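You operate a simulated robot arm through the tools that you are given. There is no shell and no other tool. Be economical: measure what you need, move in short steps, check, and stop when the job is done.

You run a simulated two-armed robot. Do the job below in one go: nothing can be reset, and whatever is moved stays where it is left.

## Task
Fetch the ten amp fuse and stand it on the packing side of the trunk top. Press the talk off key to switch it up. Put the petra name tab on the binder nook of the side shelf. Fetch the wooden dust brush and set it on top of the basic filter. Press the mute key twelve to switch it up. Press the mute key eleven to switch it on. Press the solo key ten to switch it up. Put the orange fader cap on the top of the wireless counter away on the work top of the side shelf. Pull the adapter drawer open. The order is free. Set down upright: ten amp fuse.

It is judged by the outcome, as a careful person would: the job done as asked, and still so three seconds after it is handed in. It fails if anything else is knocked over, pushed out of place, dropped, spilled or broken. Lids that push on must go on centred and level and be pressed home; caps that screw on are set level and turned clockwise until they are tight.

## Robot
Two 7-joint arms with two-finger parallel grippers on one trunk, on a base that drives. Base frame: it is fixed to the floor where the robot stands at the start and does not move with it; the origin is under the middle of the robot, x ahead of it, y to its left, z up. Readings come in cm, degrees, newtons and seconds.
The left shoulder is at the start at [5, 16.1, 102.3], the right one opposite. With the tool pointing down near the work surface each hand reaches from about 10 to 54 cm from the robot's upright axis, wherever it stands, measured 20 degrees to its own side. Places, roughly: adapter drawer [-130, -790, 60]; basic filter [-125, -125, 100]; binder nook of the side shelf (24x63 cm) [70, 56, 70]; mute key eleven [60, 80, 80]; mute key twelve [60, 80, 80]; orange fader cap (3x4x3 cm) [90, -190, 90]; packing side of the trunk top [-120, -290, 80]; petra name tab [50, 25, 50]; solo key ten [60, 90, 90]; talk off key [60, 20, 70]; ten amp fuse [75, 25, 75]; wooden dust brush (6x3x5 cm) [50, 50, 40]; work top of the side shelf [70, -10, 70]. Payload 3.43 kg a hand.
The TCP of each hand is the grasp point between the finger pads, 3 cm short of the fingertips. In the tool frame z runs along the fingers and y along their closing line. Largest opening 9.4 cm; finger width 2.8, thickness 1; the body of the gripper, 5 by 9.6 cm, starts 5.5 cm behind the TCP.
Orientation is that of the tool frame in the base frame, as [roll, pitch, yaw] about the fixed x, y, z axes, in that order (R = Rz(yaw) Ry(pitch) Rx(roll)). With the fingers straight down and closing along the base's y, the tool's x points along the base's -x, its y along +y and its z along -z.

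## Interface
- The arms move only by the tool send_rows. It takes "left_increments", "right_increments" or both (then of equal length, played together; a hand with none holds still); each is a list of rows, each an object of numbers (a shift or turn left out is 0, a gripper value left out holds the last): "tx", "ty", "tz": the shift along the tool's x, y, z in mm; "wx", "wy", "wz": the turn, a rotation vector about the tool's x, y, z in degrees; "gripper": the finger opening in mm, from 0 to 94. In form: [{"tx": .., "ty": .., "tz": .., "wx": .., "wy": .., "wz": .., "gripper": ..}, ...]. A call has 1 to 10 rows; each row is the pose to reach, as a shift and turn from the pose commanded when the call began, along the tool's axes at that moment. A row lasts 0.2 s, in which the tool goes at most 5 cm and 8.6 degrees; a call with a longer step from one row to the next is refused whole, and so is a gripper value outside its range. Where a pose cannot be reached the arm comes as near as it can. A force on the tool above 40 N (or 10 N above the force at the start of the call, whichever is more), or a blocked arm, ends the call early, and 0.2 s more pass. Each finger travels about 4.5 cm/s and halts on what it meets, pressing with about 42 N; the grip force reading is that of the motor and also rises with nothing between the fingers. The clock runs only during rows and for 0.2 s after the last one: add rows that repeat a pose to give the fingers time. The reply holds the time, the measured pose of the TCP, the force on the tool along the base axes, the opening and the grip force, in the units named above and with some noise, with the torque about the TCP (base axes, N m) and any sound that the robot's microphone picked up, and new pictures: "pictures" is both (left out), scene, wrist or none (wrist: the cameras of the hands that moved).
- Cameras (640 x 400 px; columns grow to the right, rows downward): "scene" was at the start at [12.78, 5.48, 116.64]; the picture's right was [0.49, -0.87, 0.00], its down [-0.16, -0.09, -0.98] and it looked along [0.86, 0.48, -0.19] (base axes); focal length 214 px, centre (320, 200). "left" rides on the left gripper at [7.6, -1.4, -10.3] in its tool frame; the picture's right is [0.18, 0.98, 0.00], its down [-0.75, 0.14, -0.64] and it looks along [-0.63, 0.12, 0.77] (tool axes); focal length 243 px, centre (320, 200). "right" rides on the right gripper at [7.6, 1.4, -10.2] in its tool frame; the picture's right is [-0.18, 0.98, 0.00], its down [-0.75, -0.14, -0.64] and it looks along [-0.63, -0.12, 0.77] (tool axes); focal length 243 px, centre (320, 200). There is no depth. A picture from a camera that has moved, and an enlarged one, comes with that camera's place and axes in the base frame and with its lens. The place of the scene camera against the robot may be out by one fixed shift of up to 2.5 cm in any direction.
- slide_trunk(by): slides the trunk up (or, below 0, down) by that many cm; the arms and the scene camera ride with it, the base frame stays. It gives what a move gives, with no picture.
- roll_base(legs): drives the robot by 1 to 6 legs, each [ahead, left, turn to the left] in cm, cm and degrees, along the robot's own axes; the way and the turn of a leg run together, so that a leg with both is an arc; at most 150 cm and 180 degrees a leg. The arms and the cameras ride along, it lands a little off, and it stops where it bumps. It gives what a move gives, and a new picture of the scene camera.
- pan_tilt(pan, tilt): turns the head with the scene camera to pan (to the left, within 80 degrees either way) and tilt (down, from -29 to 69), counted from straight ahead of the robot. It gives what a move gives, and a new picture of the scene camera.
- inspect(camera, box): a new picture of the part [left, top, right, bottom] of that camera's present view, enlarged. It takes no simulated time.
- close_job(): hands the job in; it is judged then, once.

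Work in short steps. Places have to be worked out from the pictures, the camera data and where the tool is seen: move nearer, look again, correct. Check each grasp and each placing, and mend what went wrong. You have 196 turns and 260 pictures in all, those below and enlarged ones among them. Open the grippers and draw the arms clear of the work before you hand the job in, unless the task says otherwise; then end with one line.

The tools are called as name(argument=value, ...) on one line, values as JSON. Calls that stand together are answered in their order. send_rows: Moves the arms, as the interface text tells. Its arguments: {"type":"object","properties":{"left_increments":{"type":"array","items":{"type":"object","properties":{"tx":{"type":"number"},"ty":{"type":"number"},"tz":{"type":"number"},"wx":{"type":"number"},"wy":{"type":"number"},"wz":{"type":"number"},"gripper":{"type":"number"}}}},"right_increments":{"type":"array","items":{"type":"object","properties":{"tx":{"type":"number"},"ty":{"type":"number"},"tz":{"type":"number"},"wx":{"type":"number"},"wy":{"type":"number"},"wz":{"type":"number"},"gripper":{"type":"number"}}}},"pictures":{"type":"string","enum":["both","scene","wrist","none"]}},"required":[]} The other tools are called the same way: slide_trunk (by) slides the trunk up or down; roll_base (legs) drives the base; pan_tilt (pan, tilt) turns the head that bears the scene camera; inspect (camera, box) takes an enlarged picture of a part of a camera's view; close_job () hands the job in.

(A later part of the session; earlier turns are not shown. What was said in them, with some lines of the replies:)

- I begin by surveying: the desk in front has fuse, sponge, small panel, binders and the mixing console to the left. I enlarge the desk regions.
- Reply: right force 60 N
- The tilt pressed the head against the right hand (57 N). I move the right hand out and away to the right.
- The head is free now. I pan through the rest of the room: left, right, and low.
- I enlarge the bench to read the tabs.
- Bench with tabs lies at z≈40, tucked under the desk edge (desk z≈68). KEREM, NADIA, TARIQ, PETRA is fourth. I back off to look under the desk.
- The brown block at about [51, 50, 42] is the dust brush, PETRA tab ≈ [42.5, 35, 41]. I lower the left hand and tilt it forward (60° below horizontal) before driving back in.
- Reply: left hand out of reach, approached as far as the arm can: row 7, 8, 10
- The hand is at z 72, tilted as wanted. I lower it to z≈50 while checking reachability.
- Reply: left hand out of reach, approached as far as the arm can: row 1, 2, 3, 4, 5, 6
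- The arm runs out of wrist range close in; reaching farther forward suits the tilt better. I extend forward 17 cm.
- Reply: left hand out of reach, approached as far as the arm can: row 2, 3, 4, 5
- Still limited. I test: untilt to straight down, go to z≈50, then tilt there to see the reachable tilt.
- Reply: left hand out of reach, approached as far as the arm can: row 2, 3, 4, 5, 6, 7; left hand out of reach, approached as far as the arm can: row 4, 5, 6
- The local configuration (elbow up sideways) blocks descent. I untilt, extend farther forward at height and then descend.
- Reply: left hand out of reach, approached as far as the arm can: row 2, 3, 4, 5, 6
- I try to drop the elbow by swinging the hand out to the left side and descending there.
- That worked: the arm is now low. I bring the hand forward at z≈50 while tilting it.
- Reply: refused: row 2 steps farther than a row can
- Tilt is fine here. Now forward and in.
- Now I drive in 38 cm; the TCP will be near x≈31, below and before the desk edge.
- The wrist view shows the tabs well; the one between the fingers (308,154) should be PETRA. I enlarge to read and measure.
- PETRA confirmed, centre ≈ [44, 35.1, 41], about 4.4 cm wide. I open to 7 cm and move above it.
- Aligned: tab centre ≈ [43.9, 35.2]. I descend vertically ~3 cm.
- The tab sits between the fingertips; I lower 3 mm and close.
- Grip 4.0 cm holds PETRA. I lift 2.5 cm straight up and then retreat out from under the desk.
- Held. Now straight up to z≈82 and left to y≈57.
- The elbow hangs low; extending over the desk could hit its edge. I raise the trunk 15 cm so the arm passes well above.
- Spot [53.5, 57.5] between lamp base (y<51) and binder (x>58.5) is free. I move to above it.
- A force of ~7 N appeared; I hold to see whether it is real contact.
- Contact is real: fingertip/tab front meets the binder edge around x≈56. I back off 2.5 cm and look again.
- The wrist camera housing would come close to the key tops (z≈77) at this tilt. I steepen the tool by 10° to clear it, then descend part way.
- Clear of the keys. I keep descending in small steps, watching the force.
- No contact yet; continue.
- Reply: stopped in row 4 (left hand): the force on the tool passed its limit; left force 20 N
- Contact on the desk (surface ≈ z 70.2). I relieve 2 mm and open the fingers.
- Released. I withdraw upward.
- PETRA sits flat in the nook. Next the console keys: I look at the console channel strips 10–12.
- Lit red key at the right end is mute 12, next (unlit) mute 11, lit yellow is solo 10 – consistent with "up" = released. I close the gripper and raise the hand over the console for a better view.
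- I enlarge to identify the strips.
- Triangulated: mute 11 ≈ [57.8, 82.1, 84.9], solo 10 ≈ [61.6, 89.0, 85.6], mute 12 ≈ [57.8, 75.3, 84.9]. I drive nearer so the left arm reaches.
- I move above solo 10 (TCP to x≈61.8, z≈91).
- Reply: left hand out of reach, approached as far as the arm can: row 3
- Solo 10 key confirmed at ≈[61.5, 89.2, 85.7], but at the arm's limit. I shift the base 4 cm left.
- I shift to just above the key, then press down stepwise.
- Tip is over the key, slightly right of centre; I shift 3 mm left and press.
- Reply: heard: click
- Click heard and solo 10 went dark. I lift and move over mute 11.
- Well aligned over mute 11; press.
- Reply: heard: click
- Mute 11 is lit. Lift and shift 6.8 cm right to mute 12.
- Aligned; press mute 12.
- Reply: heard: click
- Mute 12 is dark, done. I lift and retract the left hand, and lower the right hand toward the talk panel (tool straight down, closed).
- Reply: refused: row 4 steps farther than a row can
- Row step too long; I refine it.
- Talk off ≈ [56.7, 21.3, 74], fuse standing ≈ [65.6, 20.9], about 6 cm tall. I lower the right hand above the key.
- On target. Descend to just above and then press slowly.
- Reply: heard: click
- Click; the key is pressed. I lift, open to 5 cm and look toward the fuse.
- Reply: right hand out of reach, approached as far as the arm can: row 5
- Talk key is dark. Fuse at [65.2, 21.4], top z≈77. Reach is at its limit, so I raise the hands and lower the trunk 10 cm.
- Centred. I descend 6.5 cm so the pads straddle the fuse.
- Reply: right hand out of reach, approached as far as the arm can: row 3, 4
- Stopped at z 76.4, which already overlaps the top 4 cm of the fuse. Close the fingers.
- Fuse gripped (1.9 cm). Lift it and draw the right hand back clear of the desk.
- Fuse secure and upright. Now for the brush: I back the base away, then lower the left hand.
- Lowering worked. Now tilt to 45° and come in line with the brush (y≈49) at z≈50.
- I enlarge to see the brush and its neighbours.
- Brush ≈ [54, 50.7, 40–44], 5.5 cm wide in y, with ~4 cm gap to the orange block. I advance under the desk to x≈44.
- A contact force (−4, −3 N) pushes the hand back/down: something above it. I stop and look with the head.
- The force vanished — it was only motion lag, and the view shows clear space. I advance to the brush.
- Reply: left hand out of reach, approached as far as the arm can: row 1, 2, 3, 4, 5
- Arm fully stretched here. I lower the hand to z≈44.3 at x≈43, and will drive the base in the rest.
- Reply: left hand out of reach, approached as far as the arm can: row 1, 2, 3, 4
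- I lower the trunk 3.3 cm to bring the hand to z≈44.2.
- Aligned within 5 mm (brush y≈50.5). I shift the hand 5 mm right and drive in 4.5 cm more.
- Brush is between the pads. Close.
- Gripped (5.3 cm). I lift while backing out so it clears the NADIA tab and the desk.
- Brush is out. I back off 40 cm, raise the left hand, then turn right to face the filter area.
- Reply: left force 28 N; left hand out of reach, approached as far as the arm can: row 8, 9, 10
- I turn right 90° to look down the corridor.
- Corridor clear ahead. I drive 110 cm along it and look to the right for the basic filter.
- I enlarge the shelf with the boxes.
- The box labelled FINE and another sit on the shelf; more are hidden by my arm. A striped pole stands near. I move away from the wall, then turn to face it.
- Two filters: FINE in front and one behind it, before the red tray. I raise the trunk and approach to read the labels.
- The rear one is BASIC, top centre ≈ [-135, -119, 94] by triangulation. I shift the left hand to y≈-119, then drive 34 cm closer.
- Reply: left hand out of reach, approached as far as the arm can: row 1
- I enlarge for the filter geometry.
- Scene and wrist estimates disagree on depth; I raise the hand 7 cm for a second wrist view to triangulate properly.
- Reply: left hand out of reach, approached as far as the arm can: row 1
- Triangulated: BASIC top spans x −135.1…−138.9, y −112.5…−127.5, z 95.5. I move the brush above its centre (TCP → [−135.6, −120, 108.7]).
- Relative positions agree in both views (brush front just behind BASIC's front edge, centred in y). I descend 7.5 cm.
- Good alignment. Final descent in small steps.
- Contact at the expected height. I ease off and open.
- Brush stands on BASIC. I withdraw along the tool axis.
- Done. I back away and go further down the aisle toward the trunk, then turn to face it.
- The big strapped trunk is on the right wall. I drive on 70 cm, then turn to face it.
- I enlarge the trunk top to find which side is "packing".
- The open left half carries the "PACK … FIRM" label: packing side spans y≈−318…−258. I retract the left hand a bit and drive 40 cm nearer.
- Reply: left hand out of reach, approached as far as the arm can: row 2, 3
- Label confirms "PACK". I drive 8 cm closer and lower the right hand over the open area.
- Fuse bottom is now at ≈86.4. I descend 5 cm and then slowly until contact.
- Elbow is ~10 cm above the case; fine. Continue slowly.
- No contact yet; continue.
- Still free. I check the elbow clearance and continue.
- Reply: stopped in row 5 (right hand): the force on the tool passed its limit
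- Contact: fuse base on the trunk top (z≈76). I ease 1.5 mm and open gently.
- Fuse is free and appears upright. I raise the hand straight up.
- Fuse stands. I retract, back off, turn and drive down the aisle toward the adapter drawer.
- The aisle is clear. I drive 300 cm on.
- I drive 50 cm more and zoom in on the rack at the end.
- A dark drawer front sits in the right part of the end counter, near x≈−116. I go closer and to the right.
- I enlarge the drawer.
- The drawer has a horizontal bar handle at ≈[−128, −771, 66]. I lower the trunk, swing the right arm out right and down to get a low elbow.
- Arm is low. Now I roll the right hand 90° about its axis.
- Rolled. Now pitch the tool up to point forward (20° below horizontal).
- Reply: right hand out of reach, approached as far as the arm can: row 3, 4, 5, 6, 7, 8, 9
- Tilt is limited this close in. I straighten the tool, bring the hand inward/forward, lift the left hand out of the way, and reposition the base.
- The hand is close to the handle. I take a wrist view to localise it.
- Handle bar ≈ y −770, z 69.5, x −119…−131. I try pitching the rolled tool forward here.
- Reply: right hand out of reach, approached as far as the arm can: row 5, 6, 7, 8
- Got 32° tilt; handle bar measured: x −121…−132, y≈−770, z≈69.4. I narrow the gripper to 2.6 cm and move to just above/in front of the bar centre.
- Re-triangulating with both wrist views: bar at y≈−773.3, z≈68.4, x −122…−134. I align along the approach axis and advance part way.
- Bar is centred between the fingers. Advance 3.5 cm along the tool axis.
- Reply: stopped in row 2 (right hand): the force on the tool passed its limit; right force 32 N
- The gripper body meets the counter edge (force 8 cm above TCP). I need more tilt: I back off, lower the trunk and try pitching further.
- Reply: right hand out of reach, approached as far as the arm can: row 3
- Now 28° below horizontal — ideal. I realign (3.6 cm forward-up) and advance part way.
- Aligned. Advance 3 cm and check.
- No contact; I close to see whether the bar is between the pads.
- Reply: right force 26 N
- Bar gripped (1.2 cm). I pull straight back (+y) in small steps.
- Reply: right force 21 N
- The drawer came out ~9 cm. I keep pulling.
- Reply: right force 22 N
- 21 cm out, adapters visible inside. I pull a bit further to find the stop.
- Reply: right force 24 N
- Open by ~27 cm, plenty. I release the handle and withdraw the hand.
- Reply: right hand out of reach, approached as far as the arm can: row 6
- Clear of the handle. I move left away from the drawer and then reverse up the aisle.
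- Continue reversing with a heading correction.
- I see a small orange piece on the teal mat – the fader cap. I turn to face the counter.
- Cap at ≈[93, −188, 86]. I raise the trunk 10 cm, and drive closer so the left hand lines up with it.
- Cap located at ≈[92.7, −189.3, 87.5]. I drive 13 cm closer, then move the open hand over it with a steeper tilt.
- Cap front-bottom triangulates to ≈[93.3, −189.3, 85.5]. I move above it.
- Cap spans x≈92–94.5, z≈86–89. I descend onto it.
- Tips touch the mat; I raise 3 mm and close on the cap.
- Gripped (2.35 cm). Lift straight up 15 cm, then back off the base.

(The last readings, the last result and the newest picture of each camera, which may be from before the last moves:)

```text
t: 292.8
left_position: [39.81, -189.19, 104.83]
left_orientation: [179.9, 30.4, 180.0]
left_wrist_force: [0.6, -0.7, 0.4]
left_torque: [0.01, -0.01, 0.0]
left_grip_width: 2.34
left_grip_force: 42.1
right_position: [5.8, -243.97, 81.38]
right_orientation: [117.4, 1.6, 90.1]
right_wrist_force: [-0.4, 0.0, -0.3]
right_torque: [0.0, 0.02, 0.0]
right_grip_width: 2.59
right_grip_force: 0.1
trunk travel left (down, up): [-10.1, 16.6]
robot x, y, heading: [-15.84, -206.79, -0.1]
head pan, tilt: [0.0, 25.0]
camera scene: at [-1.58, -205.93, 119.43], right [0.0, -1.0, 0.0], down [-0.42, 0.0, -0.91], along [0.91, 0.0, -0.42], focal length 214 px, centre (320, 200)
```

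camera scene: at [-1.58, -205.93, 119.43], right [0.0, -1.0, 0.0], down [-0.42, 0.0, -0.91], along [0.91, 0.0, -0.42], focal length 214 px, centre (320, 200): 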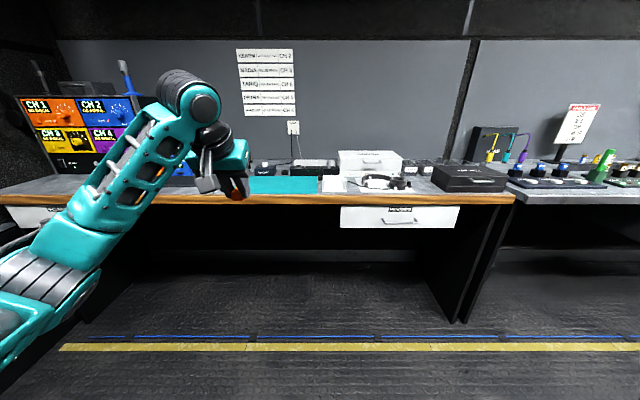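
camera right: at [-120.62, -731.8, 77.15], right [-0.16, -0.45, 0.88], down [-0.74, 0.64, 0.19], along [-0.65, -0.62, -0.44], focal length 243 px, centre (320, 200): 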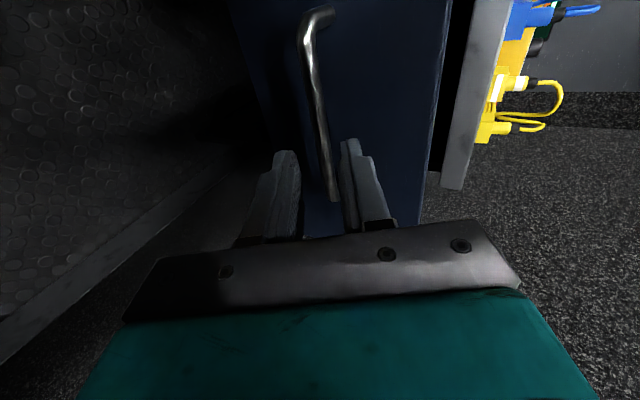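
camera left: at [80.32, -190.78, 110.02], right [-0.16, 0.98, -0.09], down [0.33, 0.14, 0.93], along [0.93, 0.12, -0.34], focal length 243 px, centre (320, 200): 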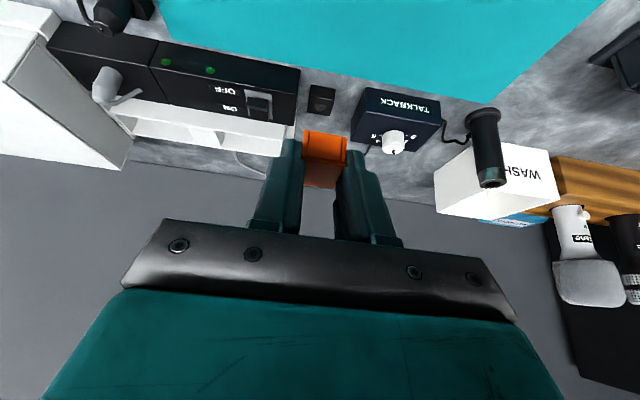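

Cap held. I back 14 cm more, then strafe left along the aisle to the desk.

roll_base(legs=[[-14, 0, 0], [0, 80, 0], [0, 77, 0]])

pan_tilt(pan=5, tilt=35)

```text
t: 301.8
left_position: [24.05, -32.14, 104.74]
left_orientation: [179.9, 30.3, -178.7]
left_wrist_force: [0.6, 0.3, -1.1]
left_torque: [0.0, -0.01, 0.02]
left_grip_width: 2.35
left_grip_force: 42.3
right_position: [-8.86, -87.51, 81.27]
right_orientation: [117.5, 1.6, 91.1]
right_wrist_force: [-0.8, 0.3, -0.2]
right_torque: [0.02, 0.0, -0.03]
right_grip_width: 2.6
right_grip_force: 0.0
trunk travel left (down, up): [-10.1, 16.6]
robot x, y, heading: [-30.72, -50.66, 1.3]
head pan, tilt: [0.0, 25.0]
camera scene: at [-16.94, -49.79, 119.42], right [0.02, -1.0, 0.0], down [-0.42, -0.01, -0.91], along [0.91, 0.02, -0.42], focal length 214 px, centre (320, 200)
```

scene: 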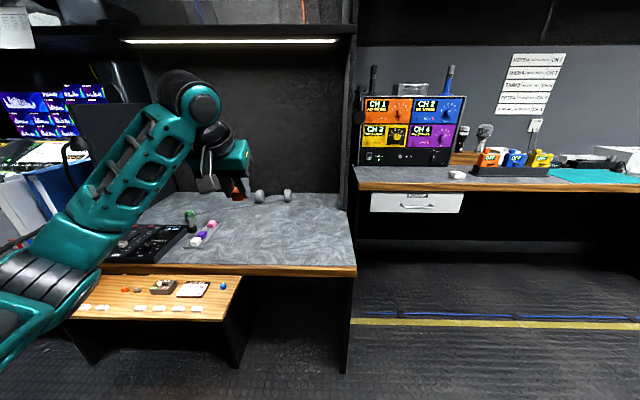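

```text
t: 302.5
left_position: [23.95, -32.09, 104.92]
left_orientation: [179.9, 30.3, -178.7]
left_wrist_force: [0.5, 0.5, -0.5]
left_torque: [0.01, 0.02, -0.01]
left_grip_width: 2.33
left_grip_force: 41.5
right_position: [-8.7, -87.55, 81.37]
right_orientation: [117.4, 1.6, 91.2]
right_wrist_force: [0.0, 0.1, -0.6]
right_torque: [-0.01, -0.01, 0.0]
right_grip_width: 2.6
right_grip_force: 0.0
trunk travel left (down, up): [-10.1, 16.6]
robot x, y, heading: [-30.92, -50.77, 1.2]
head pan, tilt: [5.0, 35.0]
camera scene: at [-17.4, -49.04, 117.85], right [0.11, -0.99, 0.0], down [-0.57, -0.06, -0.82], along [0.81, 0.09, -0.57], focal length 214 px, centre (320, 200)
```

scene: 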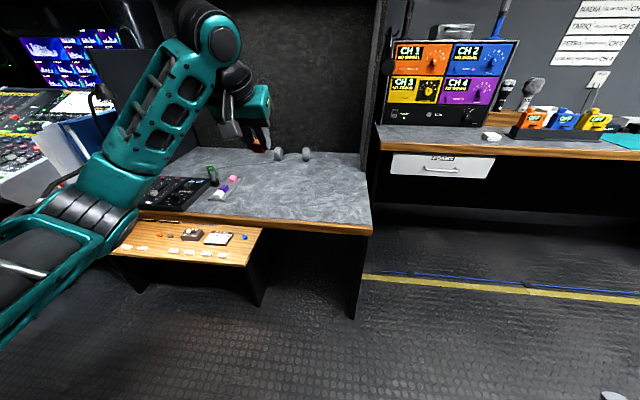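

The right half of the work top is empty around [53, −33]. I drive forward 26 cm and lower the cap.

roll_base(legs=[[27, 0, -1.2]])

send_rows(left_increments=[{"tx": 20, "tz": 35}, {"tx": 40, "tz": 70}, {"tx": 60, "tz": 104}, {"tx": 80, "tz": 138}, {"tx": 100, "tz": 173}, {"tx": 120, "tz": 207}], pictures="both")

```text
t: 304.4
left_position: [51.38, -33.13, 104.88]
left_orientation: [180.0, 30.4, 179.8]
left_wrist_force: [-0.9, -0.2, -0.7]
left_torque: [0.04, -0.05, -0.01]
left_grip_width: 2.32
left_grip_force: 41.9
right_position: [17.27, -87.97, 81.22]
right_orientation: [117.5, 1.6, 89.8]
right_wrist_force: [0.1, 0.6, 0.1]
right_torque: [-0.03, 0.03, 0.0]
right_grip_width: 2.61
right_grip_force: 0.0
trunk travel left (down, up): [-10.1, 16.6]
robot x, y, heading: [-3.83, -50.53, -0.1]
head pan, tilt: [5.0, 35.0]
camera scene: at [9.51, -49.12, 117.84], right [0.08, -1.0, 0.0], down [-0.57, -0.05, -0.82], along [0.82, 0.07, -0.57], focal length 214 px, centre (320, 200)
```

scene: 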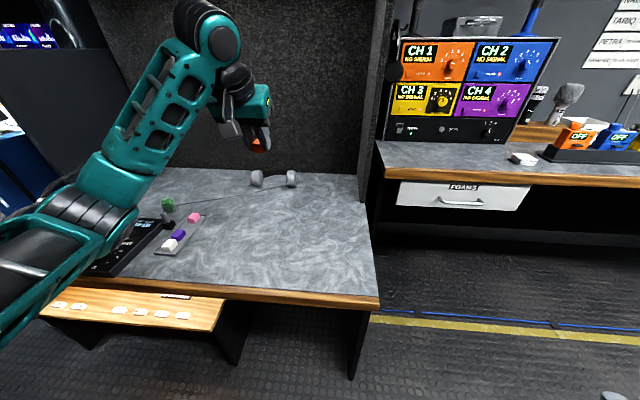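

```text
t: 305.8
left_position: [51.19, -33.19, 80.82]
left_orientation: [179.9, 30.4, 179.8]
left_wrist_force: [-0.9, 0.9, -0.4]
left_torque: [0.03, 0.03, 0.02]
left_grip_width: 2.36
left_grip_force: 41.8
right_position: [17.16, -87.79, 81.43]
right_orientation: [117.6, 1.6, 89.8]
right_wrist_force: [0.2, 0.7, -0.5]
right_torque: [-0.01, 0.03, 0.0]
right_grip_width: 2.61
right_grip_force: 0.0
trunk travel left (down, up): [-10.1, 16.6]
robot x, y, heading: [-3.66, -50.93, -0.1]
head pan, tilt: [5.0, 35.0]
camera scene: at [9.49, -49.12, 117.85], right [0.08, -1.0, 0.0], down [-0.57, -0.05, -0.82], along [0.82, 0.07, -0.57], focal length 214 px, centre (320, 200)
camera left: at [39.39, -34.77, 85.97], right [-0.16, 0.98, -0.09], down [0.33, 0.14, 0.94], along [0.93, 0.12, -0.34], focal length 243 px, centre (320, 200)
```

scene: 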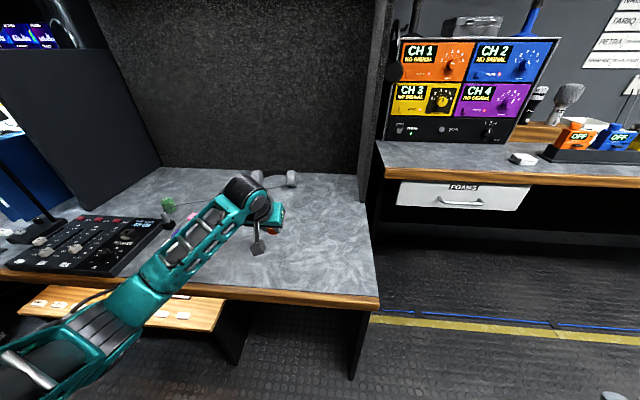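
left: 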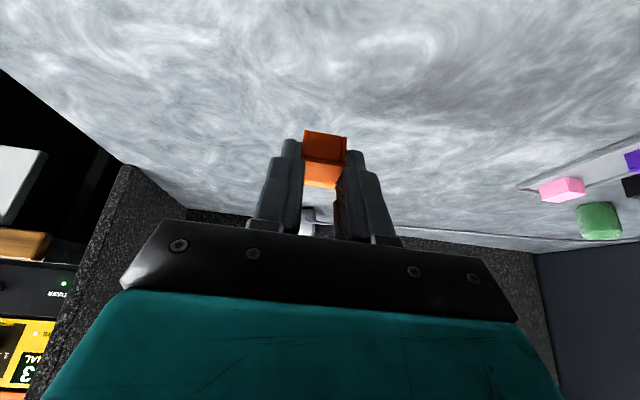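

The elbow is low over the desk edge; I raise the trunk 12 cm before lowering the hand further.

slide_trunk(by=12)

send_rows(left_increments=[{"tx": 20, "tz": 34}, {"tx": 40, "tz": 69}, {"tx": 60, "tz": 103}, {"tx": 75, "tz": 130}, {"tx": 88, "tz": 152}], pictures="both")

```text
t: 307.3
left_position: [51.16, -33.23, 92.84]
left_orientation: [179.9, 30.2, 179.8]
left_wrist_force: [0.2, -0.7, -0.1]
left_torque: [0.01, 0.02, 0.01]
left_grip_width: 2.35
left_grip_force: 42.3
right_position: [17.1, -87.87, 93.29]
right_orientation: [117.5, 1.5, 89.8]
right_wrist_force: [-0.4, 0.1, 0.1]
right_torque: [-0.03, 0.0, -0.03]
right_grip_width: 2.57
right_grip_force: 0.1
trunk travel left (down, up): [-22.1, 4.6]
robot x, y, heading: [-4.16, -50.87, -0.4]
head pan, tilt: [5.0, 35.0]
```

```text
t: 308.5
left_position: [51.16, -33.05, 75.37]
left_orientation: [179.8, 30.3, 179.7]
left_wrist_force: [0.1, 0.7, -1.1]
left_torque: [0.0, 0.04, -0.02]
left_grip_width: 2.35
left_grip_force: 42.3
right_position: [17.23, -87.88, 93.35]
right_orientation: [117.5, 1.5, 89.8]
right_wrist_force: [-0.1, 0.2, -0.1]
right_torque: [0.0, 0.02, -0.04]
right_grip_width: 2.6
right_grip_force: 0.1
trunk travel left (down, up): [-22.1, 4.6]
robot x, y, heading: [-4.17, -50.69, -0.1]
head pan, tilt: [5.0, 35.0]
camera scene: at [9.49, -49.12, 129.85], right [0.08, -1.0, 0.0], down [-0.57, -0.05, -0.82], along [0.82, 0.07, -0.57], focal length 214 px, centre (320, 200)
camera left: at [39.37, -34.66, 80.55], right [-0.16, 0.98, -0.09], down [0.33, 0.14, 0.93], along [0.93, 0.12, -0.34], focal length 243 px, centre (320, 200)
```

scene: 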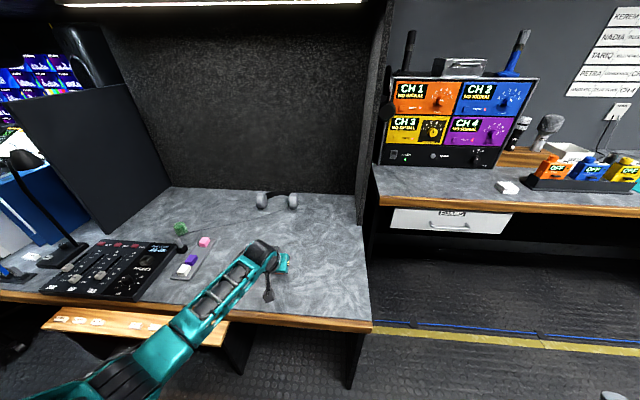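
left: 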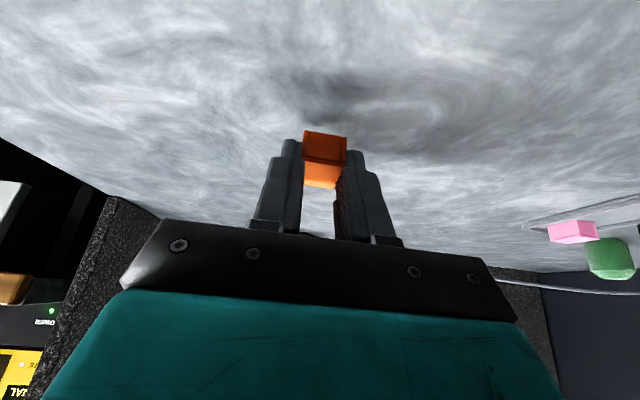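

Clear now. Final gentle descent until contact (expected at TCP z≈73.6).

send_rows(left_increments=[{"tx": 3, "tz": 6}, {"tx": 6, "tz": 10}, {"tx": 8, "tz": 13.5}, {"tx": 9.5, "tz": 16}, {"tx": 11, "tz": 18.5}], pictures="wrist")

```text
t: 309.7
left_position: [51.15, -33.2, 73.29]
left_orientation: [179.8, 30.5, 179.7]
left_wrist_force: [-1.0, 0.0, 3.9]
left_torque: [-0.03, 0.01, -0.02]
left_grip_width: 2.35
left_grip_force: 42.2
right_position: [17.27, -87.88, 93.29]
right_orientation: [117.4, 1.6, 89.8]
right_wrist_force: [0.0, -0.2, -0.3]
right_torque: [0.0, 0.0, 0.0]
right_grip_width: 2.62
right_grip_force: 0.0
trunk travel left (down, up): [-22.1, 4.6]
robot x, y, heading: [-4.05, -50.83, 0.0]
head pan, tilt: [5.0, 35.0]
camera left: at [39.43, -34.71, 78.36], right [-0.16, 0.98, -0.09], down [0.32, 0.14, 0.94], along [0.93, 0.12, -0.34], focal length 243 px, centre (320, 200)
```

left: 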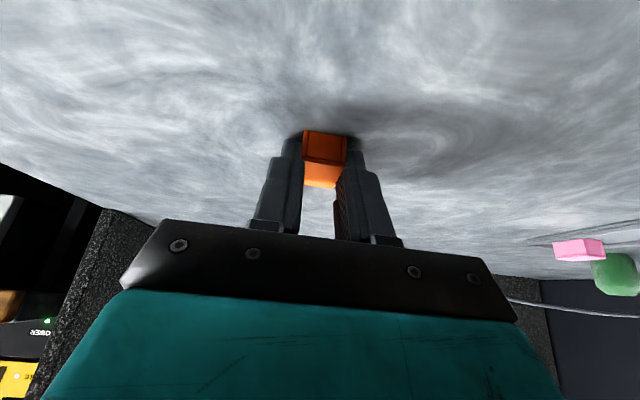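

Light contact (4 N). I open and then withdraw upward.

send_rows(left_increments=[{"gripper": 45}, {"gripper": 45}, {"gripper": 45}, {"tz": -25}, {"tz": -60}, {"tz": -100}, {"tz": -145}, {"tz": -190}], pictures="both")

```text
t: 311.5
left_position: [41.42, -33.18, 89.65]
left_orientation: [179.8, 30.2, 179.6]
left_wrist_force: [-0.2, -0.2, 0.0]
left_torque: [0.01, -0.03, 0.0]
left_grip_width: 4.51
left_grip_force: 0.1
right_position: [17.16, -87.82, 93.37]
right_orientation: [117.3, 1.7, 89.8]
right_wrist_force: [-0.4, 0.0, 0.0]
right_torque: [-0.01, -0.01, -0.02]
right_grip_width: 2.58
right_grip_force: 0.1
trunk travel left (down, up): [-22.1, 4.6]
robot x, y, heading: [-4.11, -50.9, -0.1]
head pan, tilt: [5.0, 35.0]
camera scene: at [9.47, -49.13, 129.85], right [0.08, -1.0, 0.0], down [-0.57, -0.05, -0.82], along [0.82, 0.07, -0.57], focal length 214 px, centre (320, 200)
camera left: at [29.7, -34.78, 94.65], right [-0.16, 0.98, -0.09], down [0.33, 0.14, 0.93], along [0.93, 0.12, -0.34], focal length 243 px, centre (320, 200)
```

scene: 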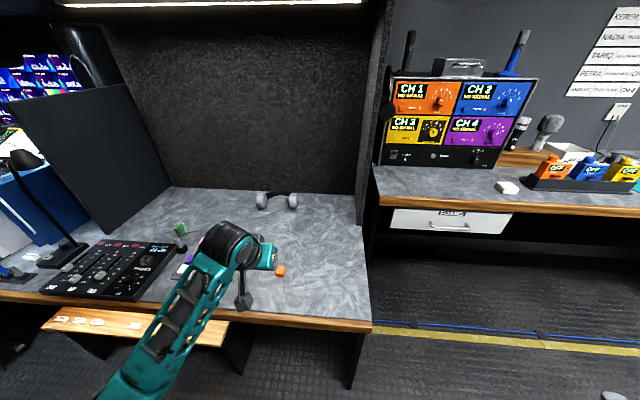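
left: 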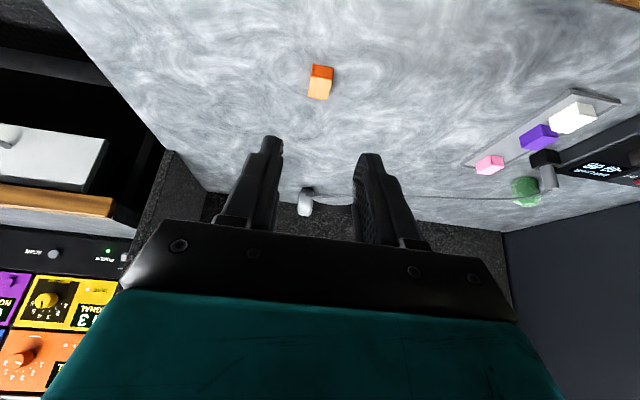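

Cap stands on the work top. I open both grippers, raise the hand, back away and verify the desk and console.

send_rows(left_increments=[{"tx": -20, "tz": -35, "gripper": 80}, {"tx": -40, "tz": -70}, {"tx": -55, "tz": -95}], right_increments=[{"gripper": 60}, {"gripper": 60}, {"gripper": 60}], pictures="none")

roll_base(legs=[[-35, 0, 0]])

pan_tilt(pan=48, tilt=25)

inspect(camera="scene", box=[200, 100, 480, 280])

```text
t: 312.3
left_position: [41.56, -33.11, 100.38]
left_orientation: [179.9, 30.2, 179.8]
left_wrist_force: [0.3, 0.0, 0.4]
left_torque: [-0.04, 0.02, 0.01]
left_grip_width: 7.99
left_grip_force: 0.0
right_position: [17.2, -87.83, 93.37]
right_orientation: [117.5, 1.6, 89.8]
right_wrist_force: [-0.4, 0.3, -0.2]
right_torque: [0.01, 0.03, 0.02]
right_grip_width: 5.98
right_grip_force: 0.1
trunk travel left (down, up): [-22.1, 4.6]
robot x, y, heading: [-3.78, -51.04, -0.4]
head pan, tilt: [5.0, 35.0]
```

```text
t: 314.5
left_position: [7.08, -32.99, 100.46]
left_orientation: [180.0, 30.3, 179.7]
left_wrist_force: [0.1, 0.2, -0.9]
left_torque: [-0.01, -0.01, -0.03]
left_grip_width: 8.01
left_grip_force: 0.0
right_position: [-17.32, -87.87, 93.31]
right_orientation: [117.4, 1.7, 89.7]
right_wrist_force: [-0.4, -0.3, 0.6]
right_torque: [0.01, -0.02, 0.02]
right_grip_width: 6.01
right_grip_force: 0.1
trunk travel left (down, up): [-22.1, 4.6]
robot x, y, heading: [-38.82, -50.74, -0.2]
head pan, tilt: [5.0, 35.0]
camera scene: at [-24.96, -48.99, 129.85], right [0.08, -1.0, 0.0], down [-0.57, -0.05, -0.82], along [0.82, 0.07, -0.57], focal length 214 px, centre (320, 200)
```

scene: 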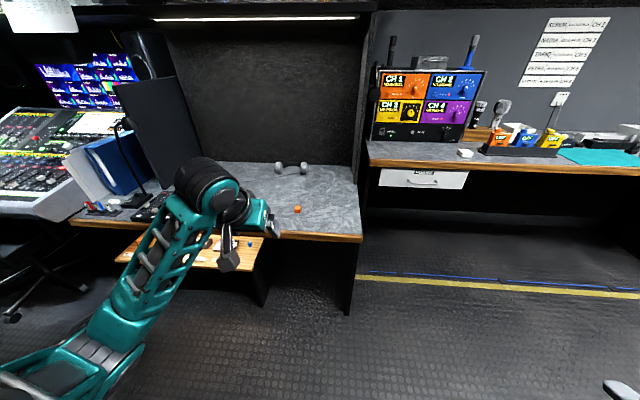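

```text
t: 315.6
left_position: [7.26, -33.01, 100.46]
left_orientation: [179.9, 30.3, 179.7]
left_wrist_force: [0.4, -0.2, 0.1]
left_torque: [0.0, 0.0, 0.02]
left_grip_width: 8.0
left_grip_force: 0.0
right_position: [-17.27, -87.73, 93.37]
right_orientation: [117.4, 1.5, 89.7]
right_wrist_force: [0.1, -0.1, 0.7]
right_torque: [-0.03, -0.02, 0.0]
right_grip_width: 6.02
right_grip_force: 0.0
trunk travel left (down, up): [-22.1, 4.6]
robot x, y, heading: [-38.48, -50.83, -1.0]
head pan, tilt: [48.0, 25.0]
camera scene: at [-27.48, -42.9, 131.42], right [0.74, -0.67, 0.0], down [-0.28, -0.31, -0.91], along [0.61, 0.67, -0.42], focal length 214 px, centre (320, 200)
```

scene: 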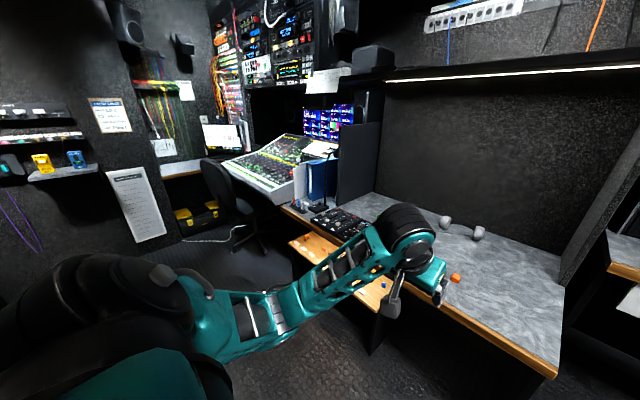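

```text
2.22 times, centred on (340, 190) of scene
camera zoom: at [-27.48, -42.9, 131.42], right [0.74, -0.67, 0.0], down [-0.28, -0.31, -0.91], along [0.61, 0.67, -0.42], focal length 477 px, centre (276, 222)
```

zoom: 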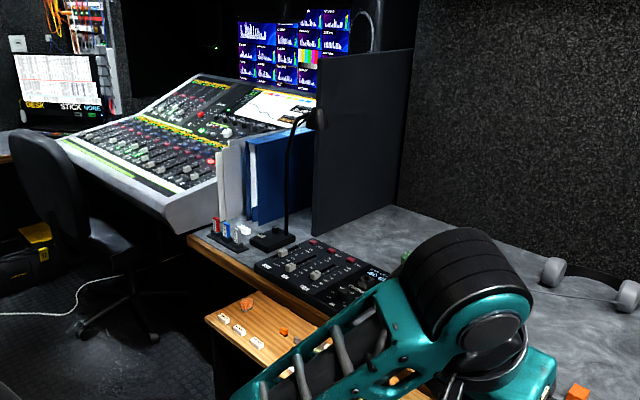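

Everything verified: mute 11 lit, the others released, the tab, cap, brush and fuse in place, drawer open, and both hands empty and clear. Handing in.

close_job()

```text
The job is handed in.
```

All nine parts of the job are done and handed in. The brush is on BASIC, the fuse is upright on the PACK side, and the PETRA tab and orange cap are in place. The keys are switched (mute 11 lit; mute 12, solo 10 and talk off dark), and the adapter drawer is open about 27 cm.
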